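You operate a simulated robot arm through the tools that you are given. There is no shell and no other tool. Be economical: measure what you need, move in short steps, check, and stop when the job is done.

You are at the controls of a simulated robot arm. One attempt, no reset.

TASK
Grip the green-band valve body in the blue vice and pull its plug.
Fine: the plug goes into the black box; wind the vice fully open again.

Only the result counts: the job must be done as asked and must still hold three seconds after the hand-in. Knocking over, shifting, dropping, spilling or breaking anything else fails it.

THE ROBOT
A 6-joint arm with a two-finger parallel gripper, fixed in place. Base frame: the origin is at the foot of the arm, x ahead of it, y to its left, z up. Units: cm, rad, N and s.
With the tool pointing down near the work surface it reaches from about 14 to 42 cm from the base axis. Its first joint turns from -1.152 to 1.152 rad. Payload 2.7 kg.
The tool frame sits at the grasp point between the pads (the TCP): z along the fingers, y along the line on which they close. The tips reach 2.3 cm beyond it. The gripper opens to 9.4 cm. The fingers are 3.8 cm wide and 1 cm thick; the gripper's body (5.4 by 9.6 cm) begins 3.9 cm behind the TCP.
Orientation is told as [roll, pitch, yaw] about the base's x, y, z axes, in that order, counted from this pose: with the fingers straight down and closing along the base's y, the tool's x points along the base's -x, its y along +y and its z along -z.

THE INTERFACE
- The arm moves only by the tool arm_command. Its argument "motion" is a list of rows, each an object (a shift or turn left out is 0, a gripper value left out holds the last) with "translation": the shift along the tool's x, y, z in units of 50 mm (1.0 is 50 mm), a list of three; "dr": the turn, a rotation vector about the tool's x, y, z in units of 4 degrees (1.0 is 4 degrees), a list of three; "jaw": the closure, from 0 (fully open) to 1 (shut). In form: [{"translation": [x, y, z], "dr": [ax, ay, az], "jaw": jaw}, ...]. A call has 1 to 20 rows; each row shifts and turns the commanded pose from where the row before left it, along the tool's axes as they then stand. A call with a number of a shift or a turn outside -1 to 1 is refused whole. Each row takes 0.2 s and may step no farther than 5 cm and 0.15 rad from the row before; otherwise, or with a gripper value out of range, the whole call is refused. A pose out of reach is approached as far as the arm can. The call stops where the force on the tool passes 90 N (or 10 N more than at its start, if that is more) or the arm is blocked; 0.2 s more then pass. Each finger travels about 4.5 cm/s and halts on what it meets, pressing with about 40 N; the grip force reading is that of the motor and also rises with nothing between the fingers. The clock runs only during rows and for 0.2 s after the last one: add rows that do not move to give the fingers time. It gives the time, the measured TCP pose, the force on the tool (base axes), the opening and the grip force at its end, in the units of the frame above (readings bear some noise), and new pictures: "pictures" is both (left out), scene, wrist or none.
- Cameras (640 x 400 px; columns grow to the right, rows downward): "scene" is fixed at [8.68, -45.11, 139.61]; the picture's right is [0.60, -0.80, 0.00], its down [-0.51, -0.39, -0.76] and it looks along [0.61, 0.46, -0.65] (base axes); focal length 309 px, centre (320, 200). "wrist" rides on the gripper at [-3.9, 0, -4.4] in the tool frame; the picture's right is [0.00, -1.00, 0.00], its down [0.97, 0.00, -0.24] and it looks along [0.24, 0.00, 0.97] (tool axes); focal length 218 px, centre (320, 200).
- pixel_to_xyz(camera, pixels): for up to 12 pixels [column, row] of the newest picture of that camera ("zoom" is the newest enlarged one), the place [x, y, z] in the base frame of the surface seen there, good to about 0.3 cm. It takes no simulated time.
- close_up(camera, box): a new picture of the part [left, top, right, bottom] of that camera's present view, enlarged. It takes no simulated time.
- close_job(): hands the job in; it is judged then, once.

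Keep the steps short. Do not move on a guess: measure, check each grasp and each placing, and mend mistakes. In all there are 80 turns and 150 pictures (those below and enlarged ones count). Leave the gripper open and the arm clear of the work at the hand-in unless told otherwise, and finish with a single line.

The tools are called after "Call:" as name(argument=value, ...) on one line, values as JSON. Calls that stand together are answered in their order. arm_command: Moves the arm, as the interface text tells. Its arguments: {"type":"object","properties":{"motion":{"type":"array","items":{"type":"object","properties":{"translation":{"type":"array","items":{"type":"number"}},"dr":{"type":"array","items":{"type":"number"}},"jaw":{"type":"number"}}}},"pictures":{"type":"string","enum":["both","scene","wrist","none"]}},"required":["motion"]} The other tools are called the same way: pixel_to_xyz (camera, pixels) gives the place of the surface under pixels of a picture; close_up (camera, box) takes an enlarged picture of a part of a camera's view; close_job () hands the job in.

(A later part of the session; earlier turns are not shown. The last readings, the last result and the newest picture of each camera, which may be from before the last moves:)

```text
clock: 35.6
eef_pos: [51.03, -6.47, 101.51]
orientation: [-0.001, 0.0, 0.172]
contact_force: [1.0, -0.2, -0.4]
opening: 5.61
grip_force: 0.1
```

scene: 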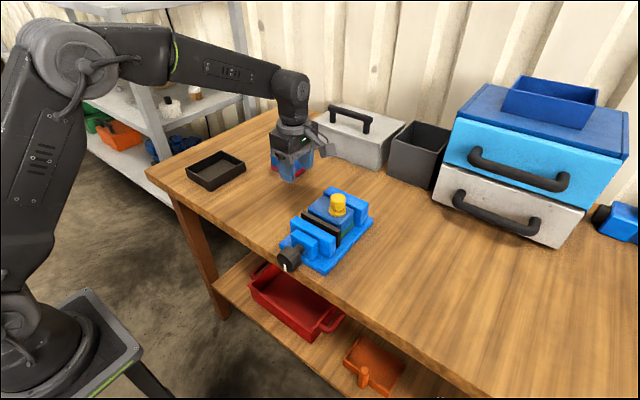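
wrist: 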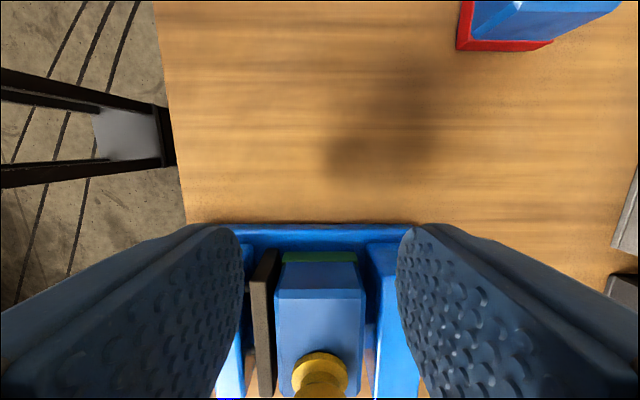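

Knob front face is x≈35.1, back ≈37.6, axis y≈−15.85 and z≈91.0, radius ≈2.2. I'll approach with the tool rolled −56° so one stroke can turn a large angle. First I move in front of the bench edge and start rolling.

Call:
arm_command(motion=[{"dr": [0, 0, 1], "jaw": 0.36}, {"dr": [0, 0, 1]}, {"dr": [0, 0, 0.46]}, {"translation": [0.77, -0.14, 0]}, {"translation": [0.77, -0.14, 0]}, {"translation": [0.77, -0.14, 0]}, {"translation": [0.76, -0.13, 0]}, {"translation": [0, 0, 0.6]}, {"translation": [0, 0, 0.6]}, {"dr": [1, 0, 0]}, {"dr": [1, 0, 0]}, {"dr": [1, 0, 0]}, {"dr": [1, 0, 0]}, {"dr": [1, 0, 0]}, {"dr": [1, 0, 0]}, {"dr": [1, 0, 0]}, {"dr": [1, 0, 0]}, {"dr": [1, 0, 0]}, {"dr": [1, 0, 0]}], pictures="both")

```text
clock: 39.6
eef_pos: [35.56, -9.25, 95.47]
orientation: [-0.701, -0.001, 0.002]
contact_force: [0.2, 0.2, -0.2]
opening: 6.01
grip_force: 0.2
```

scene: 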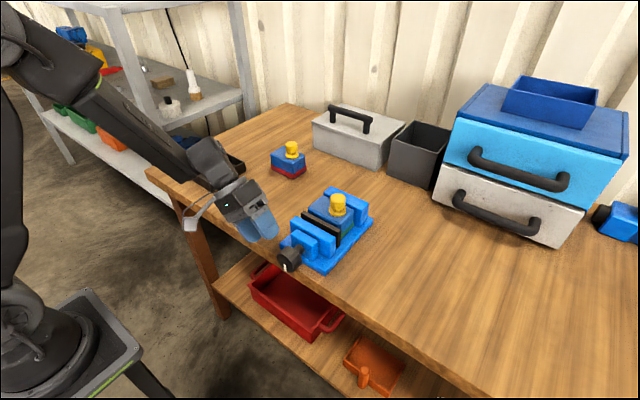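
wrist: 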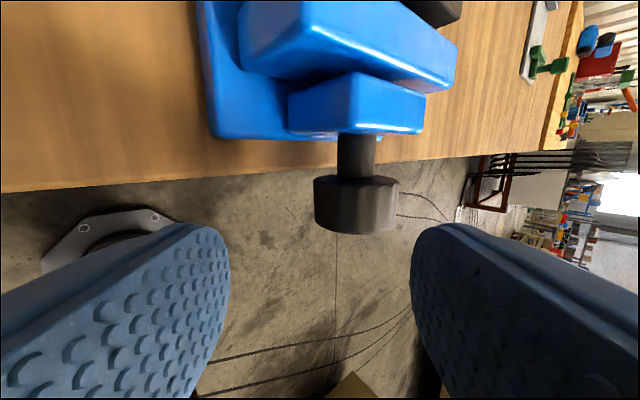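

Good. The knob shows at column 356, as expected for this roll. I finish the roll to −56° and check centring.

Call:
arm_command(motion=[{"dr": [1, 0, 0]}, {"dr": [1, 0, 0]}, {"dr": [1, 0, 0]}, {"dr": [1, 0, 0]}, {}], pictures="wrist")

Call:
pixel_to_xyz(camera="wrist", pixels=[[320, 205], [300, 205], [340, 205], [320, 180], [320, 190], [320, 225], [320, 150]])

```text
clock: 40.8
eef_pos: [35.86, -9.14, 95.49]
orientation: [-0.98, 0.001, 0.003]
contact_force: [-1.0, 0.2, -0.8]
opening: 6.01
grip_force: 0.0
```

wrist: 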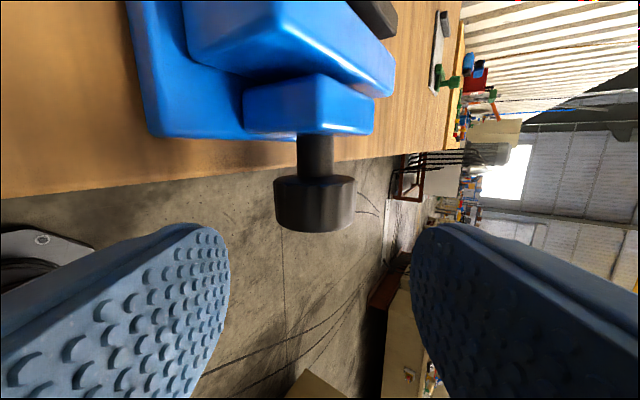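

```text
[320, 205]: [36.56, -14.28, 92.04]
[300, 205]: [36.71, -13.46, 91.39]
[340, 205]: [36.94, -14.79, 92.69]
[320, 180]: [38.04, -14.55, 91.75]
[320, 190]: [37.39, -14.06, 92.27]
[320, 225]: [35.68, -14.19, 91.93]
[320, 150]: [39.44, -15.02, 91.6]
```

The knob is at columns 274–356 (mid 315). I shift tool y by +0.2 cm and advance 8.2 cm along the tool axis.

Call:
arm_command(motion=[{"translation": [0, 0.044, 0.3]}, {"translation": [0, 0, 0.4]}, {"translation": [0, 0, 0.4]}, {"translation": [0, 0, 0.3]}, {"translation": [0, 0, 0.24]}, {}], pictures="both")

Call:
close_up(camera="scene", box=[230, 190, 350, 300])

```text
clock: 42.2
eef_pos: [35.75, -15.69, 90.78]
orientation: [-0.978, 0.0, 0.004]
contact_force: [0.2, 0.5, 0.4]
opening: 6.02
grip_force: 0.1
```

scene: 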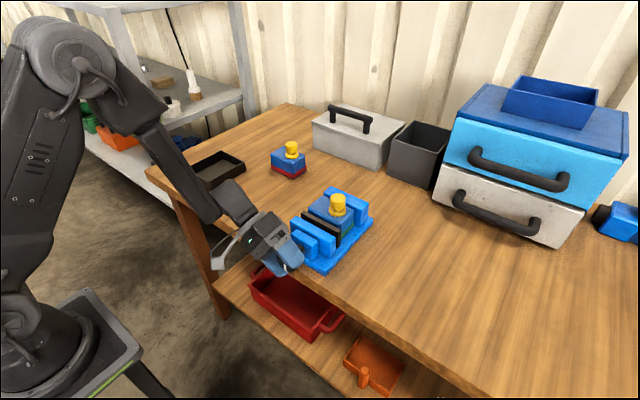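
wrist: 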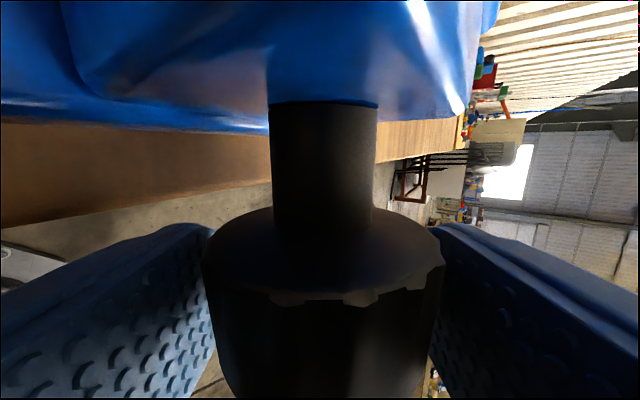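

```text
3.64 times, centred on (290, 245) of scene
```

zoom: 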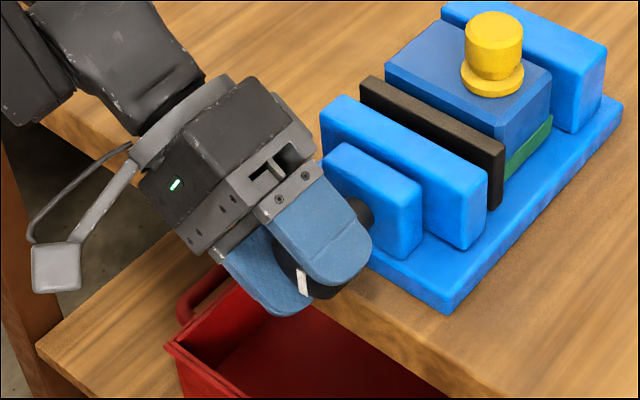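

The fingers straddle the knob, centred at column 322. I close, then turn 48° clockwise (as seen from the front).

Call:
arm_command(motion=[{"jaw": 1}, {}, {}, {}, {"dr": [-1, 0, 0]}, {"dr": [-1, 0, 0]}, {"dr": [-1, 0, 0]}, {"dr": [-1, 0, 0]}, {"dr": [-1, 0, 0]}, {"dr": [-1, 0, 0]}, {"dr": [-1, 0, 0]}, {"dr": [-1, 0, 0]}, {"dr": [-1, 0, 0]}, {"dr": [-1, 0, 0]}, {"dr": [-1, 0, 0]}, {"dr": [-1, 0, 0]}, {}], pictures="scene")

Call:
close_up(camera="scene", box=[230, 190, 350, 300])

```text
clock: 45.8
eef_pos: [35.84, -15.96, 90.91]
orientation: [-0.142, -0.004, 0.002]
contact_force: [-2.9, -32.2, 26.0]
opening: 4.72
grip_force: 45.4
```

scene: 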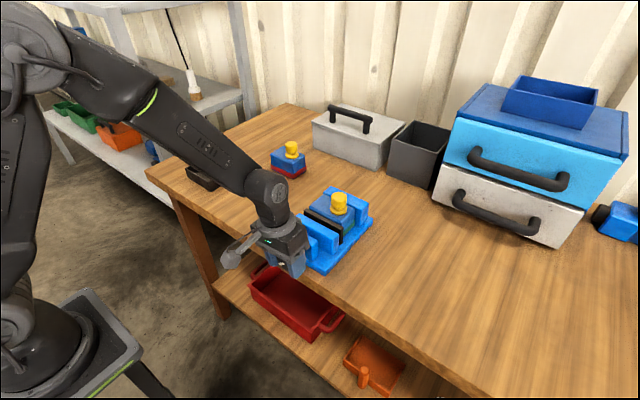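

```text
3.64 times, centred on (290, 245) of scene
```

zoom: 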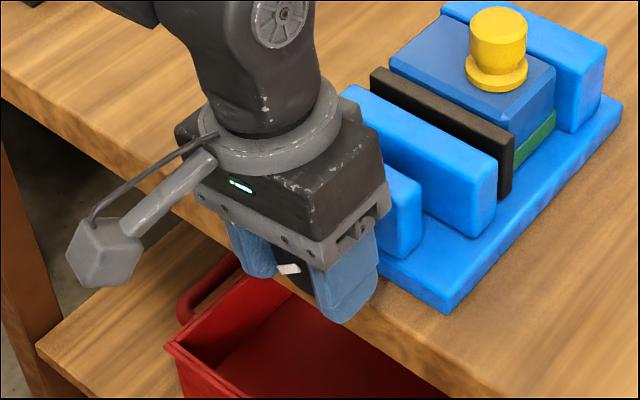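

The knob turned with the grip and the pad moved toward the body, so this direction closes the vice. The side force (−32, +26 N) shows a small axis offset. I correct by about 0.15 cm and keep turning.

Call:
arm_command(motion=[{"translation": [0, -0.03, -0.025]}, {"dr": [-1, 0, 0]}, {"dr": [-1, 0, 0]}, {"dr": [-1, 0, 0]}, {"dr": [-1, 0, 0]}, {"dr": [-1, 0, 0]}, {"dr": [-1, 0, 0]}, {"dr": [-1, 0, 0]}, {"dr": [-1, 0, 0]}, {}], pictures="none")

Call:
close_up(camera="scene", box=[230, 190, 350, 300])

```text
clock: 48.0
eef_pos: [35.83, -16.06, 90.9]
orientation: [0.416, 0.0, 0.001]
contact_force: [-2.4, -31.5, 1.8]
opening: 4.71
grip_force: 44.8
```

```text
3.64 times, centred on (290, 245) of scene
```

zoom: 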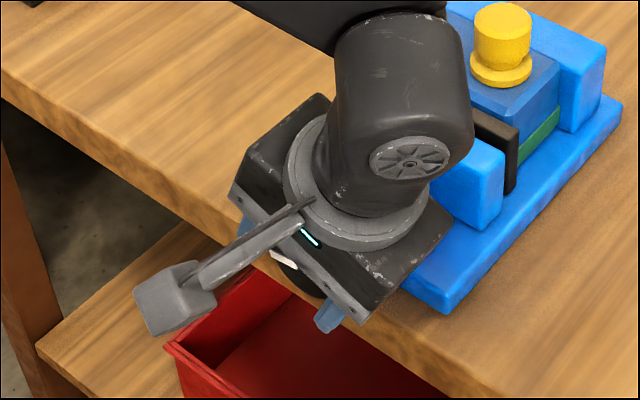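

Moving steadily. One more small centring correction and another 32°.

Call:
arm_command(motion=[{"translation": [0, -0.027, -0.012]}, {"dr": [-1, 0, 0]}, {"dr": [-1, 0, 0]}, {"dr": [-1, 0, 0]}, {"dr": [-1, 0, 0]}, {"dr": [-1, 0, 0]}, {"dr": [-1, 0, 0]}, {"dr": [-1, 0, 0]}, {"dr": [-1, 0, 0]}, {}], pictures="none")

Call:
close_up(camera="scene", box=[230, 170, 390, 300])

```text
clock: 50.2
eef_pos: [35.79, -16.2, 90.8]
orientation: [0.969, -0.001, 0.0]
contact_force: [8.3, -26.9, -29.1]
opening: 4.69
grip_force: 44.7
```

```text
3.08 times, centred on (310, 235) of scene
```

zoom: 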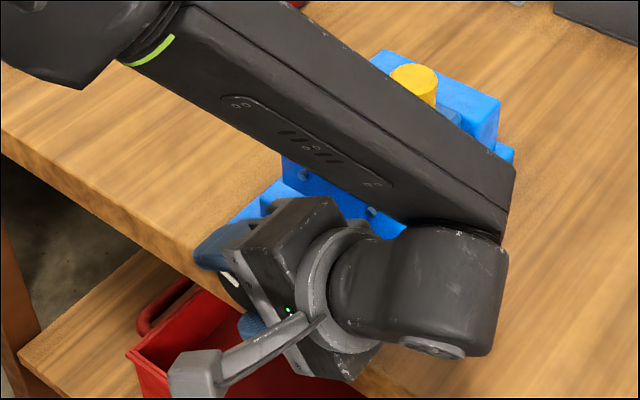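

111° turned in total. I open the fingers in place and roll back for a second stroke, checking on the way.

Call:
arm_command(motion=[{"jaw": 0.36}, {}, {}, {"dr": [1, 0, 0]}, {"dr": [1, 0, 0]}, {"dr": [1, 0, 0]}, {"dr": [1, 0, 0]}, {"dr": [1, 0, 0]}, {"dr": [1, 0, 0]}, {"dr": [1, 0, 0]}, {"dr": [1, 0, 0]}, {"dr": [1, 0, 0]}, {"dr": [1, 0, 0]}, {"dr": [1, 0, 0]}, {"dr": [1, 0, 0]}, {"dr": [1, 0, 0]}, {"dr": [1, 0, 0]}], pictures="wrist")

Call:
close_up(camera="scene", box=[230, 190, 380, 300])

```text
clock: 53.8
eef_pos: [35.65, -16.09, 90.91]
orientation: [-0.001, 0.0, 0.003]
contact_force: [-0.3, 0.5, -0.5]
opening: 6.03
grip_force: 0.1
```

wrist: 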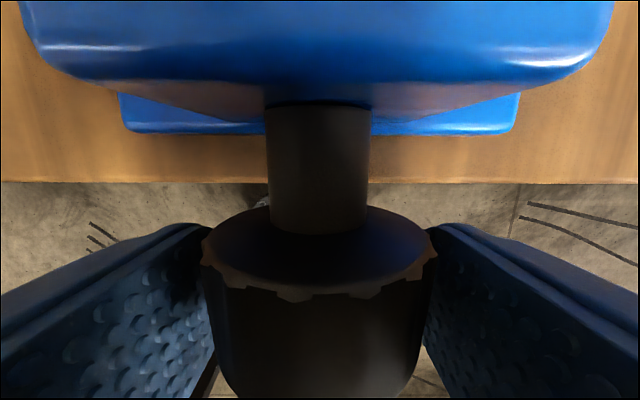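

```text
3.64 times, centred on (305, 245) of scene
```

zoom: 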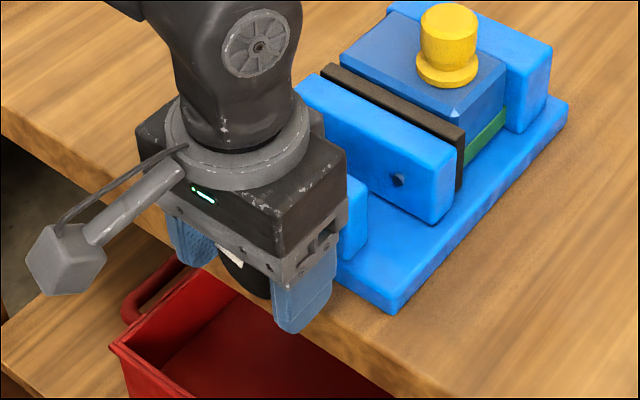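

The whole moving jaw advanced and the body is almost against the fixed jaw. I roll back to −56°, regrip, and keep closing.

Call:
arm_command(motion=[{"translation": [0, 0.015, 0], "dr": [1, 0, 0]}, {"dr": [1, 0, 0]}, {"dr": [1, 0, 0]}, {"dr": [1, 0, 0]}, {"dr": [1, 0, 0]}, {"dr": [1, 0, 0]}, {"dr": [1, 0, 0]}, {"dr": [1, 0, 0]}, {"dr": [1, 0, 0]}, {"dr": [1, 0, 0]}, {"dr": [1, 0, 0]}, {"dr": [1, 0, 0]}, {"dr": [1, 0, 0]}, {"dr": [1, 0, 0]}, {"jaw": 1}, {}, {}, {}], pictures="none")

Call:
close_up(camera="scene", box=[270, 180, 380, 280])

```text
clock: 57.6
eef_pos: [35.72, -15.86, 90.65]
orientation: [-0.969, 0.003, 0.006]
contact_force: [3.5, 14.8, -35.4]
opening: 4.78
grip_force: 45.1
```

```text
4.00 times, centred on (325, 230) of scene
```

zoom: 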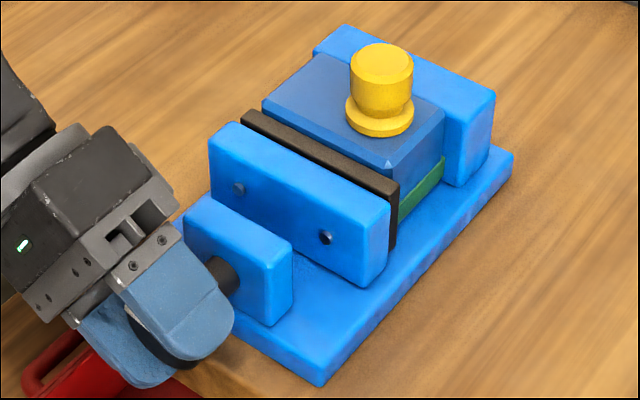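

The pad's guide pins now show through the jaw, so the spring pad is being compressed. Regripped; I turn another 48°.

Call:
arm_command(motion=[{"translation": [0, 0.025, 0]}, {"dr": [-1, 0, 0]}, {"dr": [-1, 0, 0]}, {"dr": [-1, 0, 0]}, {"dr": [-1, 0, 0]}, {"dr": [-1, 0, 0]}, {"dr": [-1, 0, 0]}, {"dr": [-1, 0, 0]}, {"dr": [-1, 0, 0]}, {"dr": [-1, 0, 0]}, {"dr": [-1, 0, 0]}, {"dr": [-1, 0, 0]}, {"dr": [-1, 0, 0]}, {}], pictures="none")

Call:
close_up(camera="scene", box=[270, 180, 380, 280])

```text
clock: 60.6
eef_pos: [35.64, -16.02, 90.71]
orientation: [-0.138, 0.002, 0.002]
contact_force: [3.6, 6.4, -18.6]
opening: 4.68
grip_force: 45.0
```

```text
4.00 times, centred on (325, 230) of scene
```

zoom: 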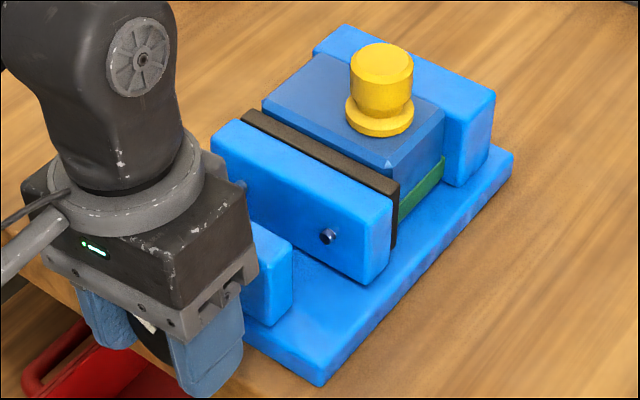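

The body no longer moves, so it's now clamped and the jaw is compressing the pad. I continue tightening by 60°.

Call:
arm_command(motion=[{"dr": [-1, 0, 0]}, {"dr": [-1, 0, 0]}, {"dr": [-1, 0, 0]}, {"dr": [-1, 0, 0]}, {"dr": [-1, 0, 0]}, {"dr": [-1, 0, 0]}, {"dr": [-1, 0, 0]}, {"dr": [-1, 0, 0]}, {"dr": [-1, 0, 0]}, {"dr": [-1, 0, 0]}, {"dr": [-1, 0, 0]}, {"dr": [-1, 0, 0]}, {"dr": [-1, 0, 0]}, {"dr": [-1, 0, 0]}, {}], pictures="wrist")

Call:
close_up(camera="scene", box=[250, 180, 380, 290])

```text
clock: 63.8
eef_pos: [35.68, -16.1, 90.65]
orientation: [0.832, -0.001, -0.001]
contact_force: [4.6, -26.9, -14.8]
opening: 4.74
grip_force: 44.9
```

wrist: 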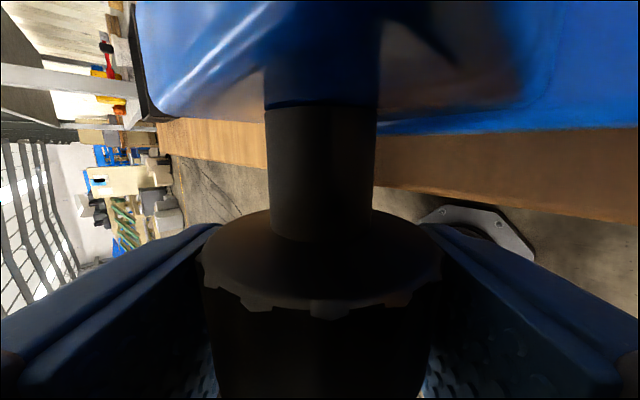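

```text
3.64 times, centred on (315, 235) of scene
```

zoom: 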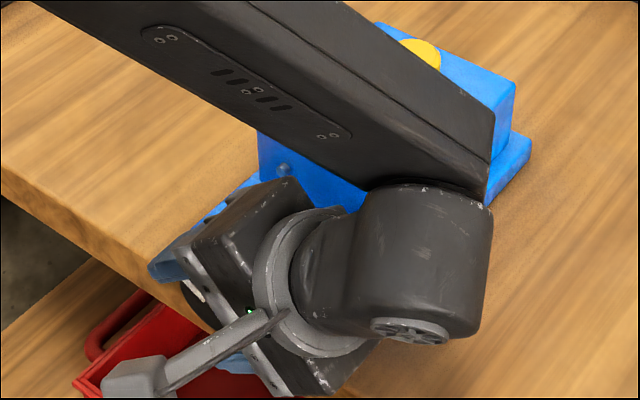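

The turn went through. I release, roll back to vertical, and inspect the clamp.

Call:
arm_command(motion=[{"jaw": 0.36}, {}, {}, {"dr": [1, 0, 0]}, {"dr": [1, 0, 0]}, {"dr": [1, 0, 0]}, {"dr": [1, 0, 0]}, {"dr": [1, 0, 0]}, {"dr": [1, 0, 0]}, {"dr": [1, 0, 0]}, {"dr": [1, 0, 0]}, {"dr": [1, 0, 0]}, {"dr": [1, 0, 0]}, {"dr": [1, 0, 0]}, {"dr": [1, 0, 0]}, {}], pictures="none")

Call:
close_up(camera="scene", box=[270, 180, 380, 280])

```text
clock: 67.2
eef_pos: [35.78, -15.9, 90.97]
orientation: [-0.001, 0.0, 0.003]
contact_force: [0.5, -0.4, -0.3]
opening: 6.01
grip_force: 0.0
```

```text
4.00 times, centred on (325, 230) of scene
```

zoom: 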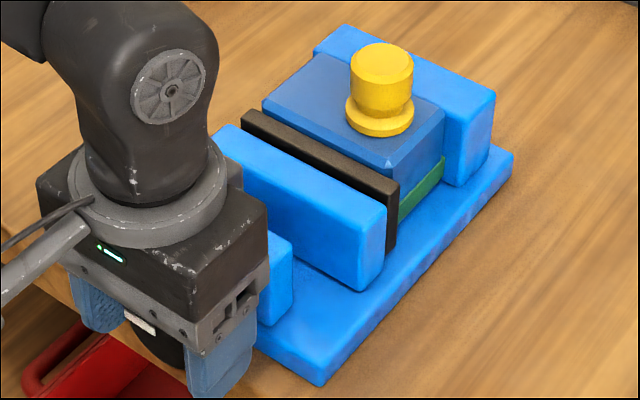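

The pins are hidden again, so the jaw backed off a bit after the release. I look closer at the knob mark and measure the jaw.

Call:
close_up(camera="scene", box=[260, 240, 340, 290])

Call:
pixel_to_xyz(camera="scene", pixels=[[345, 221], [335, 216], [351, 221], [345, 217], [355, 213], [365, 208], [362, 228], [371, 222]])

```text
8.00 times, centred on (300, 265) of scene
```

zoom: 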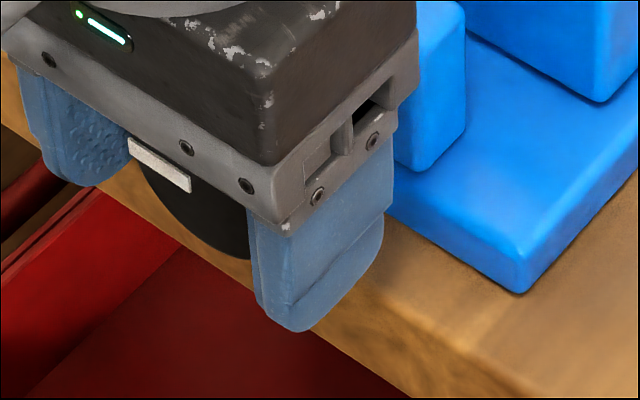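

```text
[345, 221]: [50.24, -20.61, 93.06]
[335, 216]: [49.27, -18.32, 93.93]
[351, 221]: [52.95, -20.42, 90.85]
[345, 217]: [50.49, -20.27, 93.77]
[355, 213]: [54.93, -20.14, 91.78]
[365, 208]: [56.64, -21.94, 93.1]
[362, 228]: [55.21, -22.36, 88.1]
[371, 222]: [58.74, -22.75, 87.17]
```

The mark points to +y, about 90° from the start, and the pad still presses on the body through its springs. I regrip right here, tighten 40°, and check the mark while gripped.

Call:
arm_command(motion=[{"jaw": 1}, {}, {}, {"dr": [-1, 0, 0]}, {"dr": [-1, 0, 0]}, {"dr": [-1, 0, 0]}, {"dr": [-1, 0, 0]}, {"dr": [-1, 0, 0]}, {"dr": [-1, 0, 0]}, {"dr": [-1, 0, 0]}, {"dr": [-1, 0, 0]}, {"dr": [-1, 0, 0]}, {"dr": [-1, 0, 0]}, {}], pictures="none")

Call:
close_up(camera="scene", box=[260, 190, 380, 290])

```text
clock: 70.2
eef_pos: [35.74, -16.19, 90.77]
orientation: [0.696, -0.002, -0.001]
contact_force: [3.0, -21.1, -15.3]
opening: 4.7
grip_force: 44.8
```

```text
4.00 times, centred on (320, 240) of scene
```

zoom: 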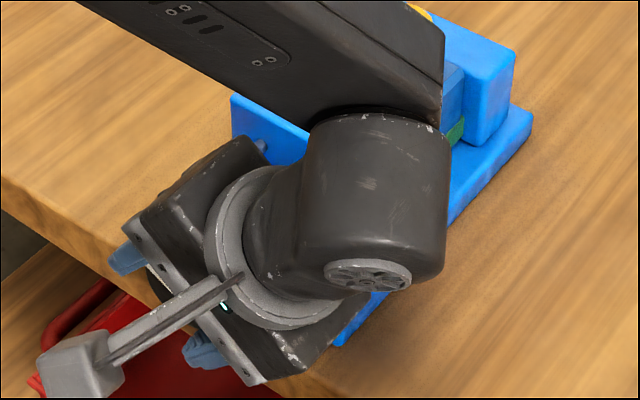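

The pin sticks out further, so it's tighter. I open the fingers without moving and see if it stays.

Call:
arm_command(motion=[{"jaw": 0.36}, {}, {}, {}], pictures="none")

Call:
close_up(camera="scene", box=[260, 190, 380, 290])

```text
clock: 71.2
eef_pos: [35.59, -15.82, 90.7]
orientation: [0.698, -0.001, 0.003]
contact_force: [-0.1, 0.0, -0.8]
opening: 6.02
grip_force: 0.1
```

```text
4.00 times, centred on (320, 240) of scene
```

zoom: 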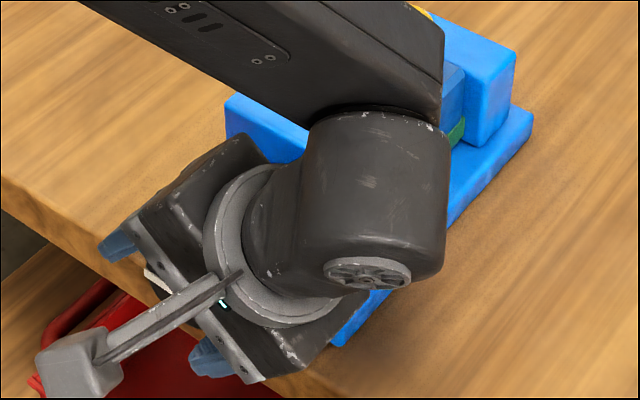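

It springs back when tightened hard, but after the first stroke (111°) it held. So moderate tightening stays put. I roll back to vertical and read the mark.

Call:
arm_command(motion=[{"dr": [1, 0, 0]}, {"dr": [1, 0, 0]}, {"dr": [1, 0, 0]}, {"dr": [1, 0, 0]}, {"dr": [1, 0, 0]}, {"dr": [1, 0, 0]}, {"dr": [1, 0, 0]}, {"dr": [1, 0, 0]}, {"dr": [1, 0, 0]}, {"dr": [1, 0, 0]}, {}], pictures="none")

Call:
close_up(camera="scene", box=[260, 190, 380, 290])

```text
clock: 73.6
eef_pos: [35.8, -15.96, 90.91]
orientation: [-0.001, 0.0, 0.003]
contact_force: [-0.3, -0.5, -0.2]
opening: 6.0
grip_force: 0.1
```

```text
4.00 times, centred on (320, 240) of scene
```

zoom: 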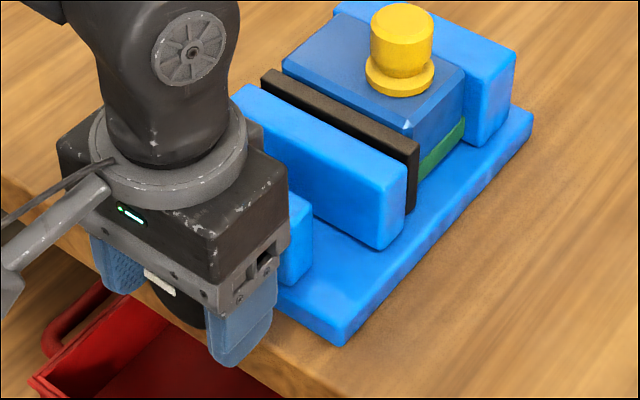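

Call:
pixel_to_xyz(camera="zoom", pixels=[[320, 133], [325, 120], [335, 108], [342, 110], [375, 90], [408, 185], [415, 165], [412, 145], [372, 200], [455, 70], [480, 60], [315, 140]])

Call:
close_up(camera="scene", box=[315, 180, 375, 250])

```text
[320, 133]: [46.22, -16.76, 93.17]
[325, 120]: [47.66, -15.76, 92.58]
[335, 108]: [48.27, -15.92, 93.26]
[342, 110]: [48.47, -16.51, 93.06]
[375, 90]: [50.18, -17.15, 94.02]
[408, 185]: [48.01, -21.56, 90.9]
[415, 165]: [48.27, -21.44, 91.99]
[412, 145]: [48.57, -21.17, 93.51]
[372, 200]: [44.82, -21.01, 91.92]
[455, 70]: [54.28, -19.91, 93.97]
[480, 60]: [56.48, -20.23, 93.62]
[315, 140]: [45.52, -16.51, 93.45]
```

```text
5.71 times, centred on (345, 215) of scene
```

zoom: 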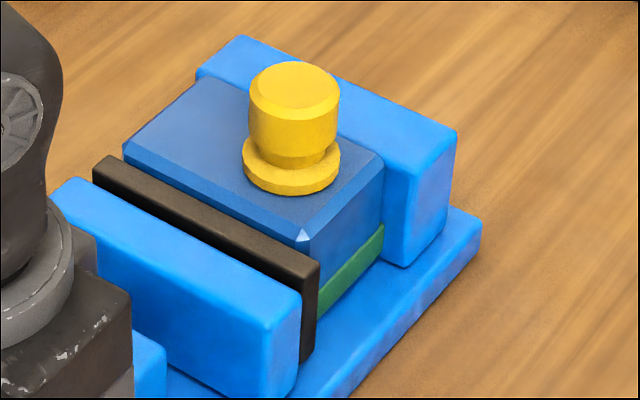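

When released after hard tightening it unwinds to just touching, at about 90°. The 111° state held before. I tighten only 20° from here and release gradually.

Call:
arm_command(motion=[{"jaw": 1}, {}, {}, {"dr": [-1, 0, 0]}, {"dr": [-1, 0, 0]}, {"dr": [-1, 0, 0]}, {"dr": [-1, 0, 0]}, {"dr": [-1, 0, 0]}, {}, {"jaw": 0.5}, {"jaw": 0.49}, {"jaw": 0.48}, {"jaw": 0.46}, {"jaw": 0.44}, {"jaw": 0.36}, {}], pictures="none")

Call:
close_up(camera="scene", box=[260, 190, 380, 290])

```text
clock: 77.0
eef_pos: [35.78, -15.86, 90.73]
orientation: [0.349, 0.0, 0.002]
contact_force: [-0.8, -0.3, 0.0]
opening: 6.03
grip_force: 0.1
```

```text
4.00 times, centred on (320, 240) of scene
```

zoom: 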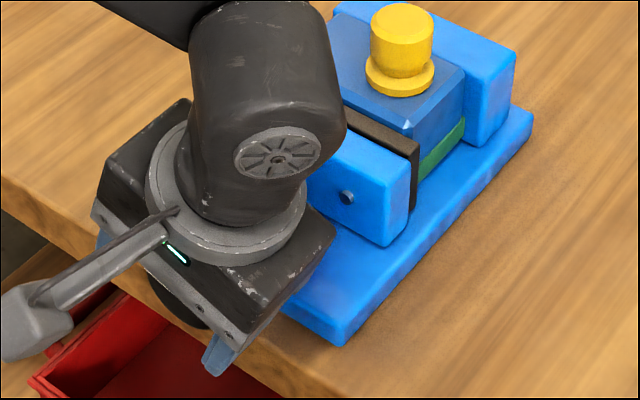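

It holds: the pin stays visible after release, so there is preload on the body. I back off along the tool axis, straighten up, and go above the plug.

Call:
arm_command(motion=[{"translation": [0, 0, -0.5]}, {"translation": [0, 0, -0.8]}, {"translation": [0, 0, -0.8]}, {"dr": [1, 0, 0]}, {"dr": [1, 0, 0]}, {"dr": [1, 0, 0]}, {"dr": [1, 0, 0]}, {"dr": [1, 0, 0]}, {"translation": [0, 0, -0.7]}, {"translation": [0, 0, -0.7]}, {"translation": [-0.76, 0.08, 0]}, {"translation": [-0.76, 0.08, 0]}, {"translation": [-0.76, 0.08, 0]}, {"translation": [-0.76, 0.08, 0]}, {}], pictures="both")

Call:
close_up(camera="scene", box=[270, 180, 380, 280])

```text
clock: 80.2
eef_pos: [51.34, -17.89, 107.83]
orientation: [0.001, 0.001, 0.002]
contact_force: [-0.1, -0.1, 0.0]
opening: 5.98
grip_force: 0.0
```

scene: 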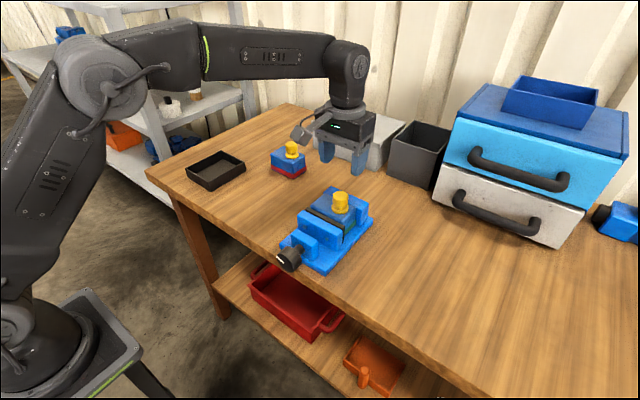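
wrist: 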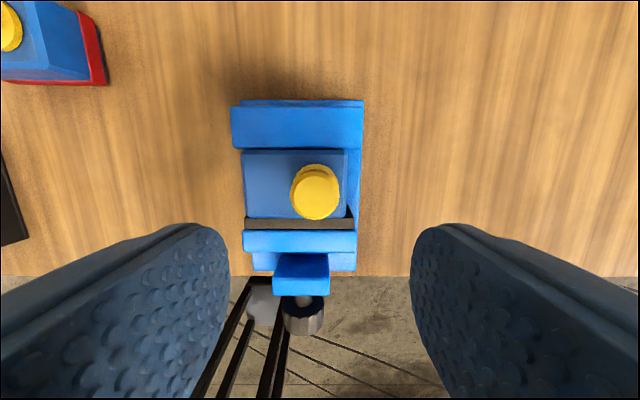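

```text
4.00 times, centred on (325, 230) of scene
```

zoom: 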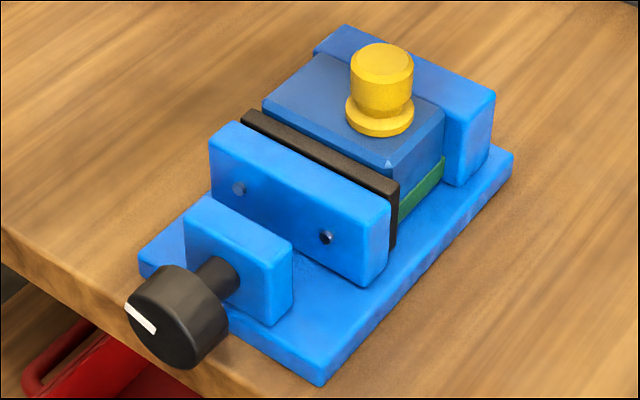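

Both pins are showing and it's clamped. The mark is ~110° from the start. Now I measure the plug at wrist pixel (316,190).

Call:
pixel_to_xyz(camera="wrist", pixels=[[316, 192], [295, 190], [337, 190], [316, 175], [316, 214], [316, 168]])

Call:
pixel_to_xyz(camera="zoom", pixels=[[380, 60], [380, 90], [380, 125], [355, 85], [410, 85], [380, 115], [245, 145], [375, 225]])

```text
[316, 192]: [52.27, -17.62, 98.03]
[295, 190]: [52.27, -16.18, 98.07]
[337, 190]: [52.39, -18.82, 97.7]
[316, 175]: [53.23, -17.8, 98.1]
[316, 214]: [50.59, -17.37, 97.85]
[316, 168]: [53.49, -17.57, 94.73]
```

```text
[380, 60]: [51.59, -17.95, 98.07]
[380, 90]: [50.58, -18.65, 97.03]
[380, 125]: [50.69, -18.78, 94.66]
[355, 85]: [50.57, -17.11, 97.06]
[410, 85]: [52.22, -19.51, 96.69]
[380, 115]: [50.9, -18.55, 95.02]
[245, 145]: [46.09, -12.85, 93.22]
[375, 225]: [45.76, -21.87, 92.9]
```

Plug top centre is (52.05, −17.55, 98.0). I go down to TCP z≈97.3 so the fingers take the knob above the collar, then close.

Call:
arm_command(motion=[{"translation": [-0.125, 0.055, 0.4]}, {"translation": [0, 0, 0.5]}, {"translation": [0, 0, 0.5]}, {"translation": [0, 0, 0.4]}, {"translation": [0, 0, 0.3]}, {}], pictures="wrist")

Call:
close_up(camera="scene", box=[280, 150, 400, 260])

```text
clock: 81.6
eef_pos: [51.64, -17.9, 97.19]
orientation: [0.0, -0.001, 0.003]
contact_force: [0.2, 0.3, 0.0]
opening: 6.02
grip_force: 0.0
```

wrist: 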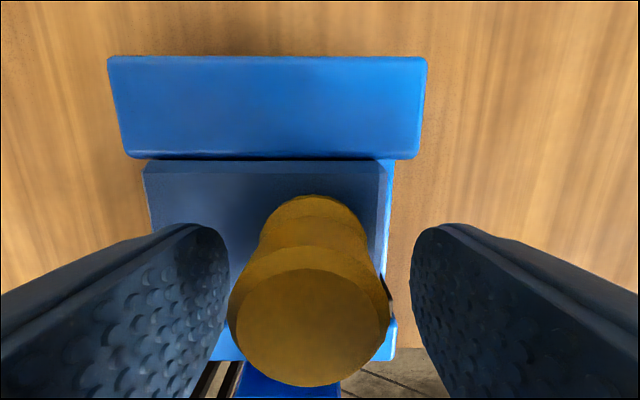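

```text
3.64 times, centred on (340, 205) of scene
```

zoom: 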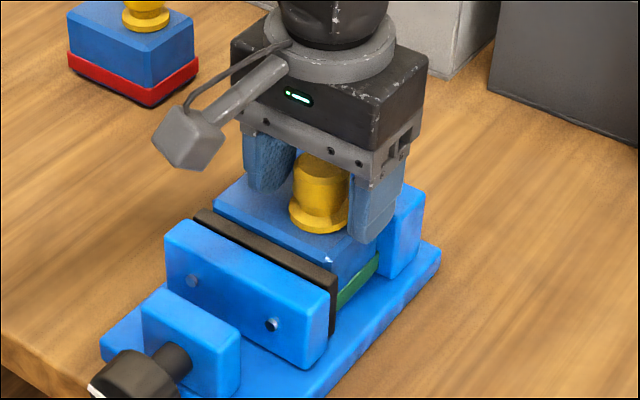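

The plug sits 10 px left, about 0.25 cm. I correct by +y 0.25 cm and close.

Call:
arm_command(motion=[{"translation": [-0.03, 0.05, 0]}, {}, {"jaw": 1}, {}, {}, {}, {}], pictures="none")

```text
clock: 83.2
eef_pos: [51.75, -17.62, 97.23]
orientation: [0.0, -0.001, 0.002]
contact_force: [-0.2, -4.6, -0.1]
opening: 3.19
grip_force: 39.7
```

Gripped at 3.19 cm with 40 N. I pull straight up in 1–2 mm steps.

Call:
arm_command(motion=[{"translation": [0, 0, -0.03]}, {"translation": [0, 0, -0.03]}, {"translation": [0, 0, -0.04]}, {"translation": [0, 0, -0.05]}, {"translation": [0, 0, -0.05]}, {}], pictures="none")

Call:
close_up(camera="scene", box=[280, 150, 400, 260])

```text
clock: 84.6
eef_pos: [51.76, -17.19, 98.09]
orientation: [0.0, 0.0, 0.002]
contact_force: [-0.4, 0.6, -0.3]
opening: 3.21
grip_force: 40.1
```

```text
3.64 times, centred on (340, 205) of scene
```

zoom: 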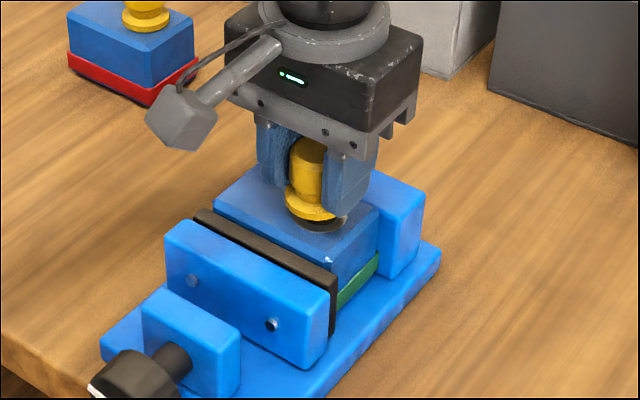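

The plug came free: the dark hole is visible and the body stayed put. I lift 11 cm and check for a stem.

Call:
arm_command(motion=[{"translation": [0, 0, -0.3]}, {"translation": [0, 0, -0.5]}, {"translation": [0, 0, -0.7]}, {"translation": [0, 0, -0.7]}, {}], pictures="scene")

Call:
close_up(camera="scene", box=[270, 90, 400, 270])

```text
clock: 85.8
eef_pos: [51.51, -17.22, 109.16]
orientation: [0.001, 0.0, 0.002]
contact_force: [-0.2, 1.2, 0.4]
opening: 3.19
grip_force: 40.0
```

scene: 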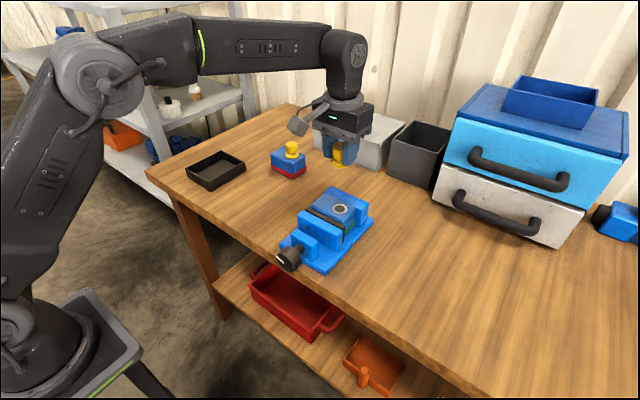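

```text
2.22 times, centred on (335, 180) of scene
```

zoom: 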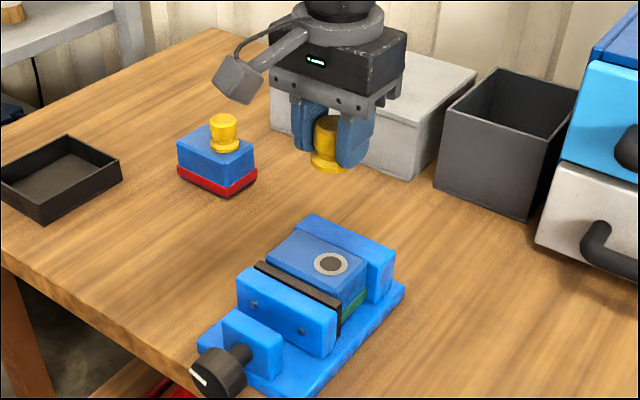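

No stem; the plug is fully out. The low tray is clearly the black one and the tall box is grey. I carry the plug at z≈109 to above the tray centre (50.3, 25.2).

Call:
arm_command(motion=[{"translation": [0.024, 0.5, 0]}, {"translation": [0.024, 0.85, 0]}, {"translation": [0.024, 0.88, 0]}, {"translation": [0.024, 0.88, 0]}, {"translation": [0.024, 0.88, 0]}, {"translation": [0.024, 0.88, 0]}, {"translation": [0.024, 0.88, 0]}, {"translation": [0.024, 0.88, 0]}, {"translation": [0.024, 0.85, 0]}, {"translation": [0.024, 0.5, 0]}, {"translation": [0, 0.5, 0]}, {"translation": [0, 0, 0.8]}, {"translation": [0, 0, 0.8]}, {}], pictures="both")

```text
clock: 88.8
eef_pos: [50.28, 25.19, 101.4]
orientation: [0.0, 0.001, 0.003]
contact_force: [0.6, -0.1, -0.2]
opening: 3.18
grip_force: 39.6
```

scene: 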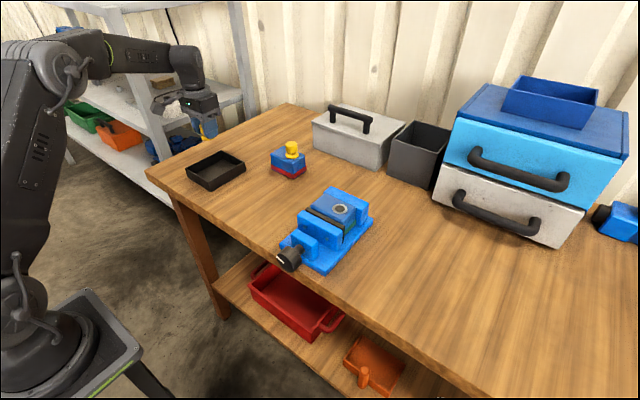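
wrist: 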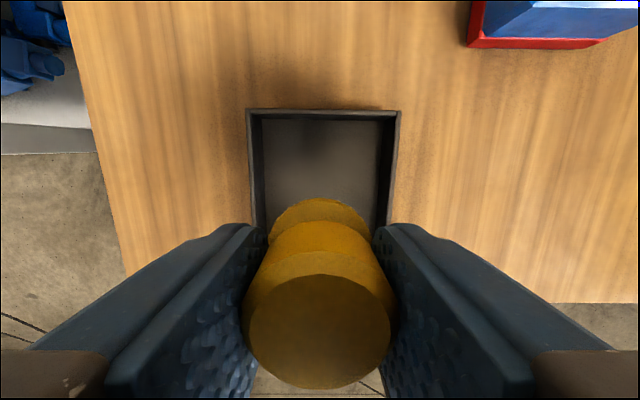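

The tray is centred under the gripper (columns 247–400). I lower the plug to just above its floor.

Call:
arm_command(motion=[{"translation": [0, 0, 0.5]}, {"translation": [0, 0, 0.6]}, {"translation": [0, 0, 0.5]}, {"translation": [0, 0, 0.4]}, {"translation": [0, 0, 0.26]}, {}], pictures="none")

Call:
close_up(camera="scene", box=[160, 100, 280, 210])

```text
clock: 90.2
eef_pos: [50.22, 24.96, 89.84]
orientation: [0.0, 0.0, 0.002]
contact_force: [0.4, 0.8, -0.7]
opening: 3.18
grip_force: 39.6
```

```text
3.64 times, centred on (220, 155) of scene
```

zoom: 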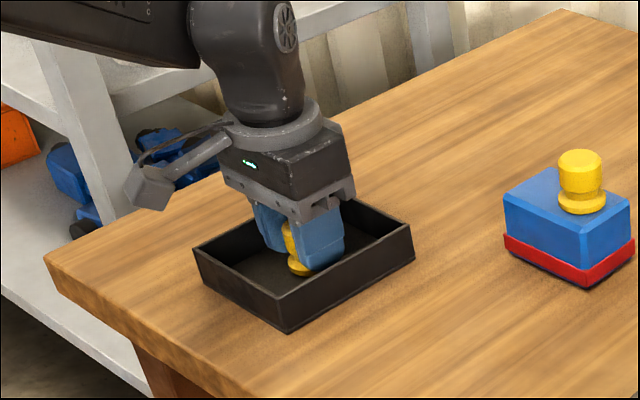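

Plug is inside the tray, near the floor. I lower 2 mm more, release, and lift.

Call:
arm_command(motion=[{"translation": [0, 0, 0.04]}, {}, {"jaw": 0.45}, {"jaw": 0.36}, {}, {}, {"translation": [0, 0, -0.4]}, {"translation": [0, 0, -0.7]}, {"translation": [0, 0, -0.8]}, {"translation": [0, 0, -0.8]}, {}], pictures="wrist")

Call:
close_up(camera="scene", box=[160, 100, 280, 210])

```text
clock: 92.6
eef_pos: [50.12, 25.19, 103.13]
orientation: [-0.002, 0.0, 0.002]
contact_force: [0.0, -0.1, 0.0]
opening: 6.03
grip_force: 0.0
```

wrist: 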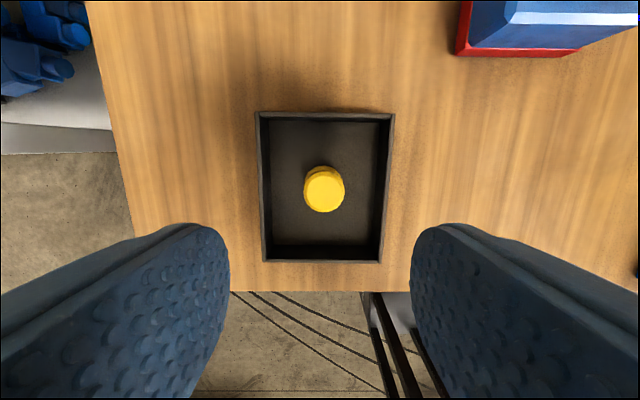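

```text
3.64 times, centred on (220, 155) of scene
```

zoom: 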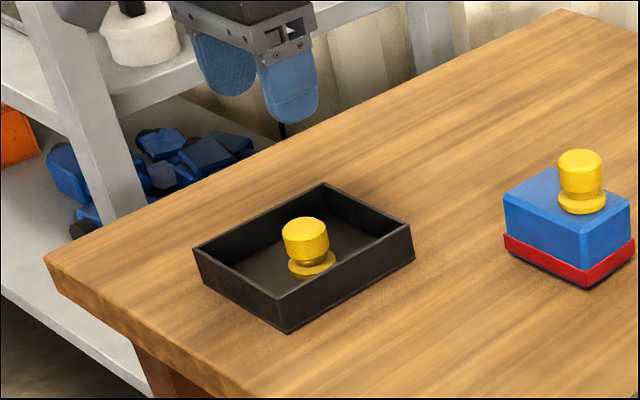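

The plug stands in the tray. Now I go back above the knob with the tool vertical to wind the vice open.

Call:
arm_command(motion=[{"translation": [0.28, -0.5, 0]}, {"translation": [0.28, -0.85, 0]}, {"translation": [0.28, -0.85, 0]}, {"translation": [0.28, -0.85, 0]}, {"translation": [0.28, -0.85, 0]}, {"translation": [0.28, -0.85, 0]}, {"translation": [0.28, -0.85, 0]}, {"translation": [0.28, -0.85, 0]}, {"translation": [0.28, -0.85, 0]}, {"translation": [0.3, -0.6, 0]}, {"translation": [0, -0.33, 0]}, {"translation": [0, 0, 0.5]}, {}], pictures="wrist")

```text
clock: 95.4
eef_pos: [36.44, -16.21, 100.96]
orientation: [-0.001, 0.001, 0.002]
contact_force: [0.4, -0.2, 0.4]
opening: 6.03
grip_force: 0.0
```

wrist: 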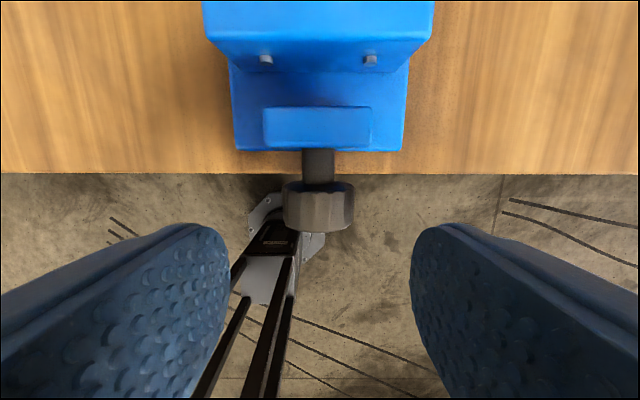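

The knob is centred (columns 282–354). I shift x by −0.6 cm, go down 10 cm around it, and roll to +48° with the fingers open.

Call:
arm_command(motion=[{"translation": [0.12, 0.015, 0.4]}, {"translation": [0, 0, 0.4]}, {"translation": [0, 0, 0.4]}, {"translation": [0, 0, 0.4]}, {"translation": [0, 0, 0.42]}, {"dr": [-1, 0, 0]}, {"dr": [-1, 0, 0]}, {"dr": [-1, 0, 0]}, {"dr": [-1, 0, 0]}, {"dr": [-1, 0, 0]}, {"dr": [-1, 0, 0]}, {"dr": [-1, 0, 0]}, {"dr": [-1, 0, 0]}, {"dr": [-1, 0, 0]}, {"dr": [-1, 0, 0]}, {"dr": [-1, 0, 0]}, {"dr": [-1, 0, 0]}, {"dr": [-1, 0, 0]}, {"dr": [-1, 0, 0]}], pictures="wrist")

```text
clock: 99.4
eef_pos: [35.81, -16.0, 90.67]
orientation: [0.98, 0.0, 0.004]
contact_force: [-0.5, 0.1, 0.5]
opening: 6.03
grip_force: 0.2
```

wrist: 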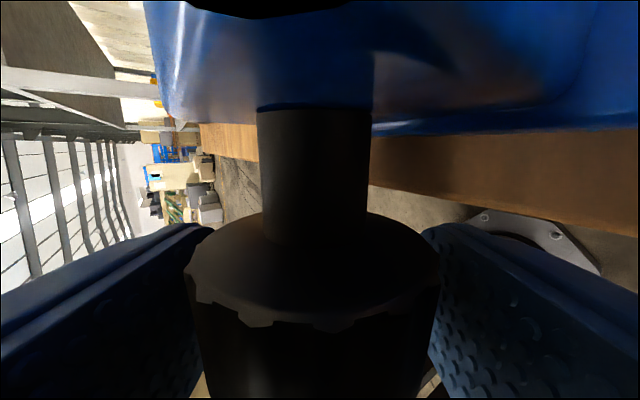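

The shaft is at column 313, slightly left. I shift tool y by 0.25 cm, grip, and turn counter-clockwise 60°.

Call:
arm_command(motion=[{"translation": [0, 0.045, 0]}, {"jaw": 1}, {}, {}, {}, {"dr": [1, 0, 0]}, {"dr": [1, 0, 0]}, {"dr": [1, 0, 0]}, {"dr": [1, 0, 0]}, {"dr": [1, 0, 0]}, {"dr": [1, 0, 0]}, {"dr": [1, 0, 0]}, {"dr": [1, 0, 0]}, {"dr": [1, 0, 0]}, {"dr": [1, 0, 0]}, {"dr": [1, 0, 0]}, {"dr": [1, 0, 0]}, {"dr": [1, 0, 0]}, {"dr": [1, 0, 0]}, {"dr": [1, 0, 0]}], pictures="none")

Call:
close_up(camera="scene", box=[260, 190, 380, 290])

```text
clock: 103.6
eef_pos: [35.91, -15.94, 90.75]
orientation: [-0.072, 0.001, 0.003]
contact_force: [21.3, -21.8, -27.3]
opening: 4.73
grip_force: 45.2
```

```text
4.00 times, centred on (320, 240) of scene
```

zoom: 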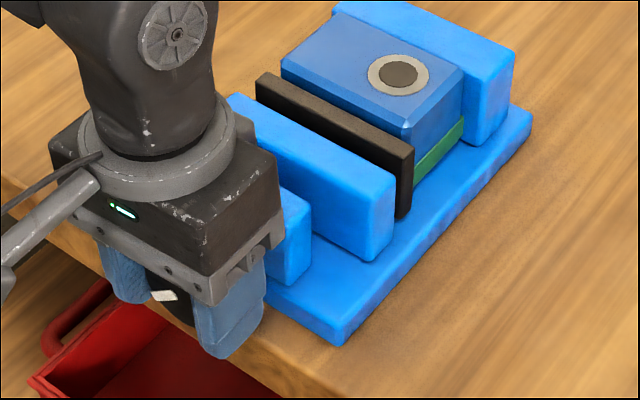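

The jaw is backing off and the body stays in place. I keep turning toward −60°.

Call:
arm_command(motion=[{"dr": [1, 0, 0]}, {"dr": [1, 0, 0]}, {"dr": [1, 0, 0]}, {"dr": [1, 0, 0]}, {"dr": [1, 0, 0]}, {"dr": [1, 0, 0]}, {"dr": [1, 0, 0]}, {"dr": [1, 0, 0]}, {"dr": [1, 0, 0]}, {"dr": [1, 0, 0]}, {"dr": [1, 0, 0]}, {"dr": [1, 0, 0]}, {"dr": [1, 0, 0]}, {}], pictures="none")

Call:
close_up(camera="scene", box=[260, 190, 380, 290])

```text
clock: 106.6
eef_pos: [35.77, -15.79, 90.61]
orientation: [-0.979, 0.001, 0.006]
contact_force: [-1.9, 33.2, 0.4]
opening: 4.72
grip_force: 45.2
```

```text
4.00 times, centred on (320, 240) of scene
```

zoom: 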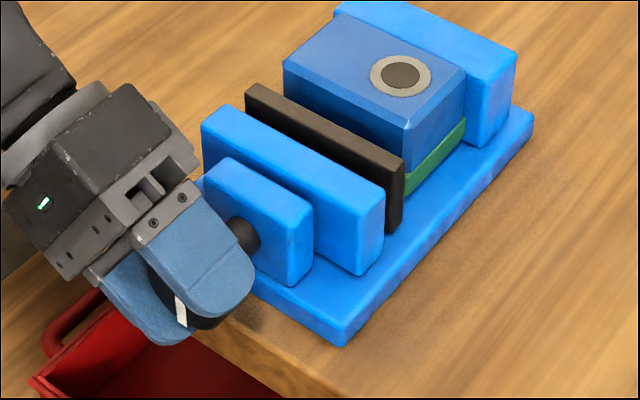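

The mark points down again and the jaw matches the start picture. I turn 20° further to find the stop, so it is fully open.

Call:
arm_command(motion=[{"dr": [1, 0, 0]}, {"dr": [1, 0, 0]}, {"dr": [1, 0, 0]}, {"dr": [1, 0, 0]}, {"dr": [1, 0, 0]}, {}], pictures="none")

Call:
close_up(camera="scene", box=[260, 190, 380, 290])

```text
clock: 108.0
eef_pos: [35.72, -15.86, 90.42]
orientation: [-1.323, 0.001, 0.001]
contact_force: [1.7, 8.3, -21.6]
opening: 4.73
grip_force: 44.9
```

```text
4.00 times, centred on (320, 240) of scene
```

zoom: 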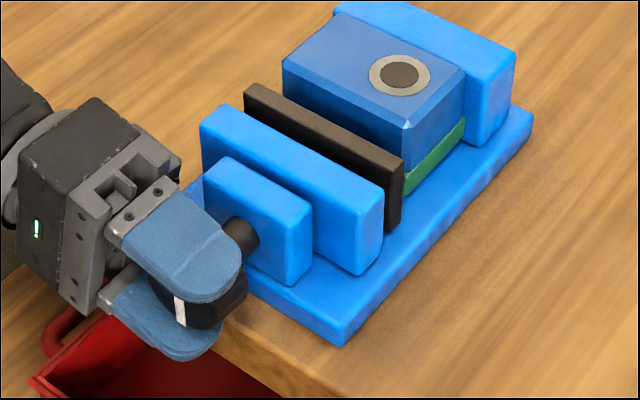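

The jaw didn't move any further, so it's at its stop. I open the fingers, back off along the tool axis, and roll upright.

Call:
arm_command(motion=[{"jaw": 0.4}, {}, {}, {"translation": [0, 0, -0.4]}, {"translation": [0, 0, -0.6]}, {"translation": [0, 0, -0.6]}, {"translation": [0, 0, -0.4]}, {"translation": [0, -0.7, -0.2]}, {"translation": [0, -0.7, -0.2]}, {"dr": [1, 0, 0]}, {}], pictures="scene")

Call:
close_up(camera="scene", box=[260, 190, 380, 290])

```text
clock: 110.4
eef_pos: [35.83, -6.12, 100.7]
orientation: [-1.396, -0.001, 0.004]
contact_force: [0.2, 0.2, -0.6]
opening: 5.64
grip_force: 0.0
```

scene: 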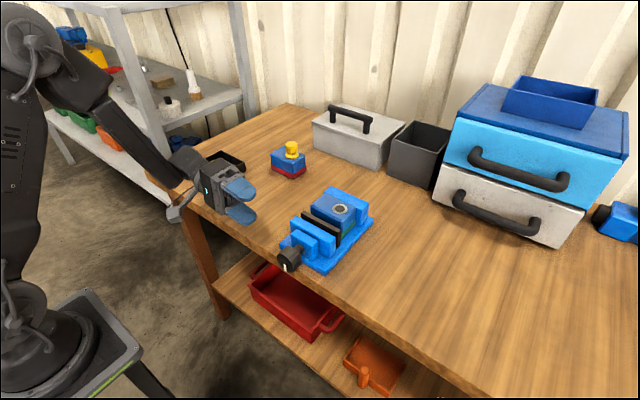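

```text
4.00 times, centred on (320, 240) of scene
```

zoom: 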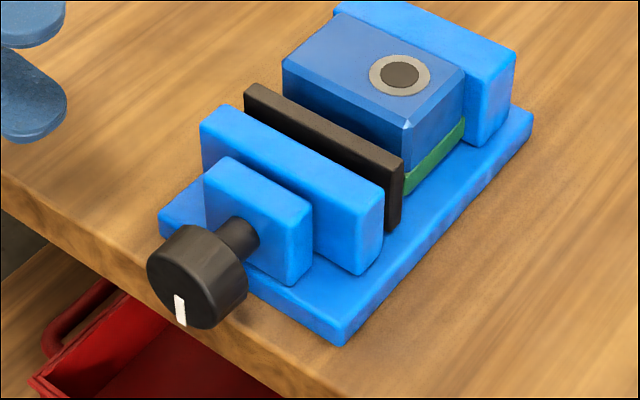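

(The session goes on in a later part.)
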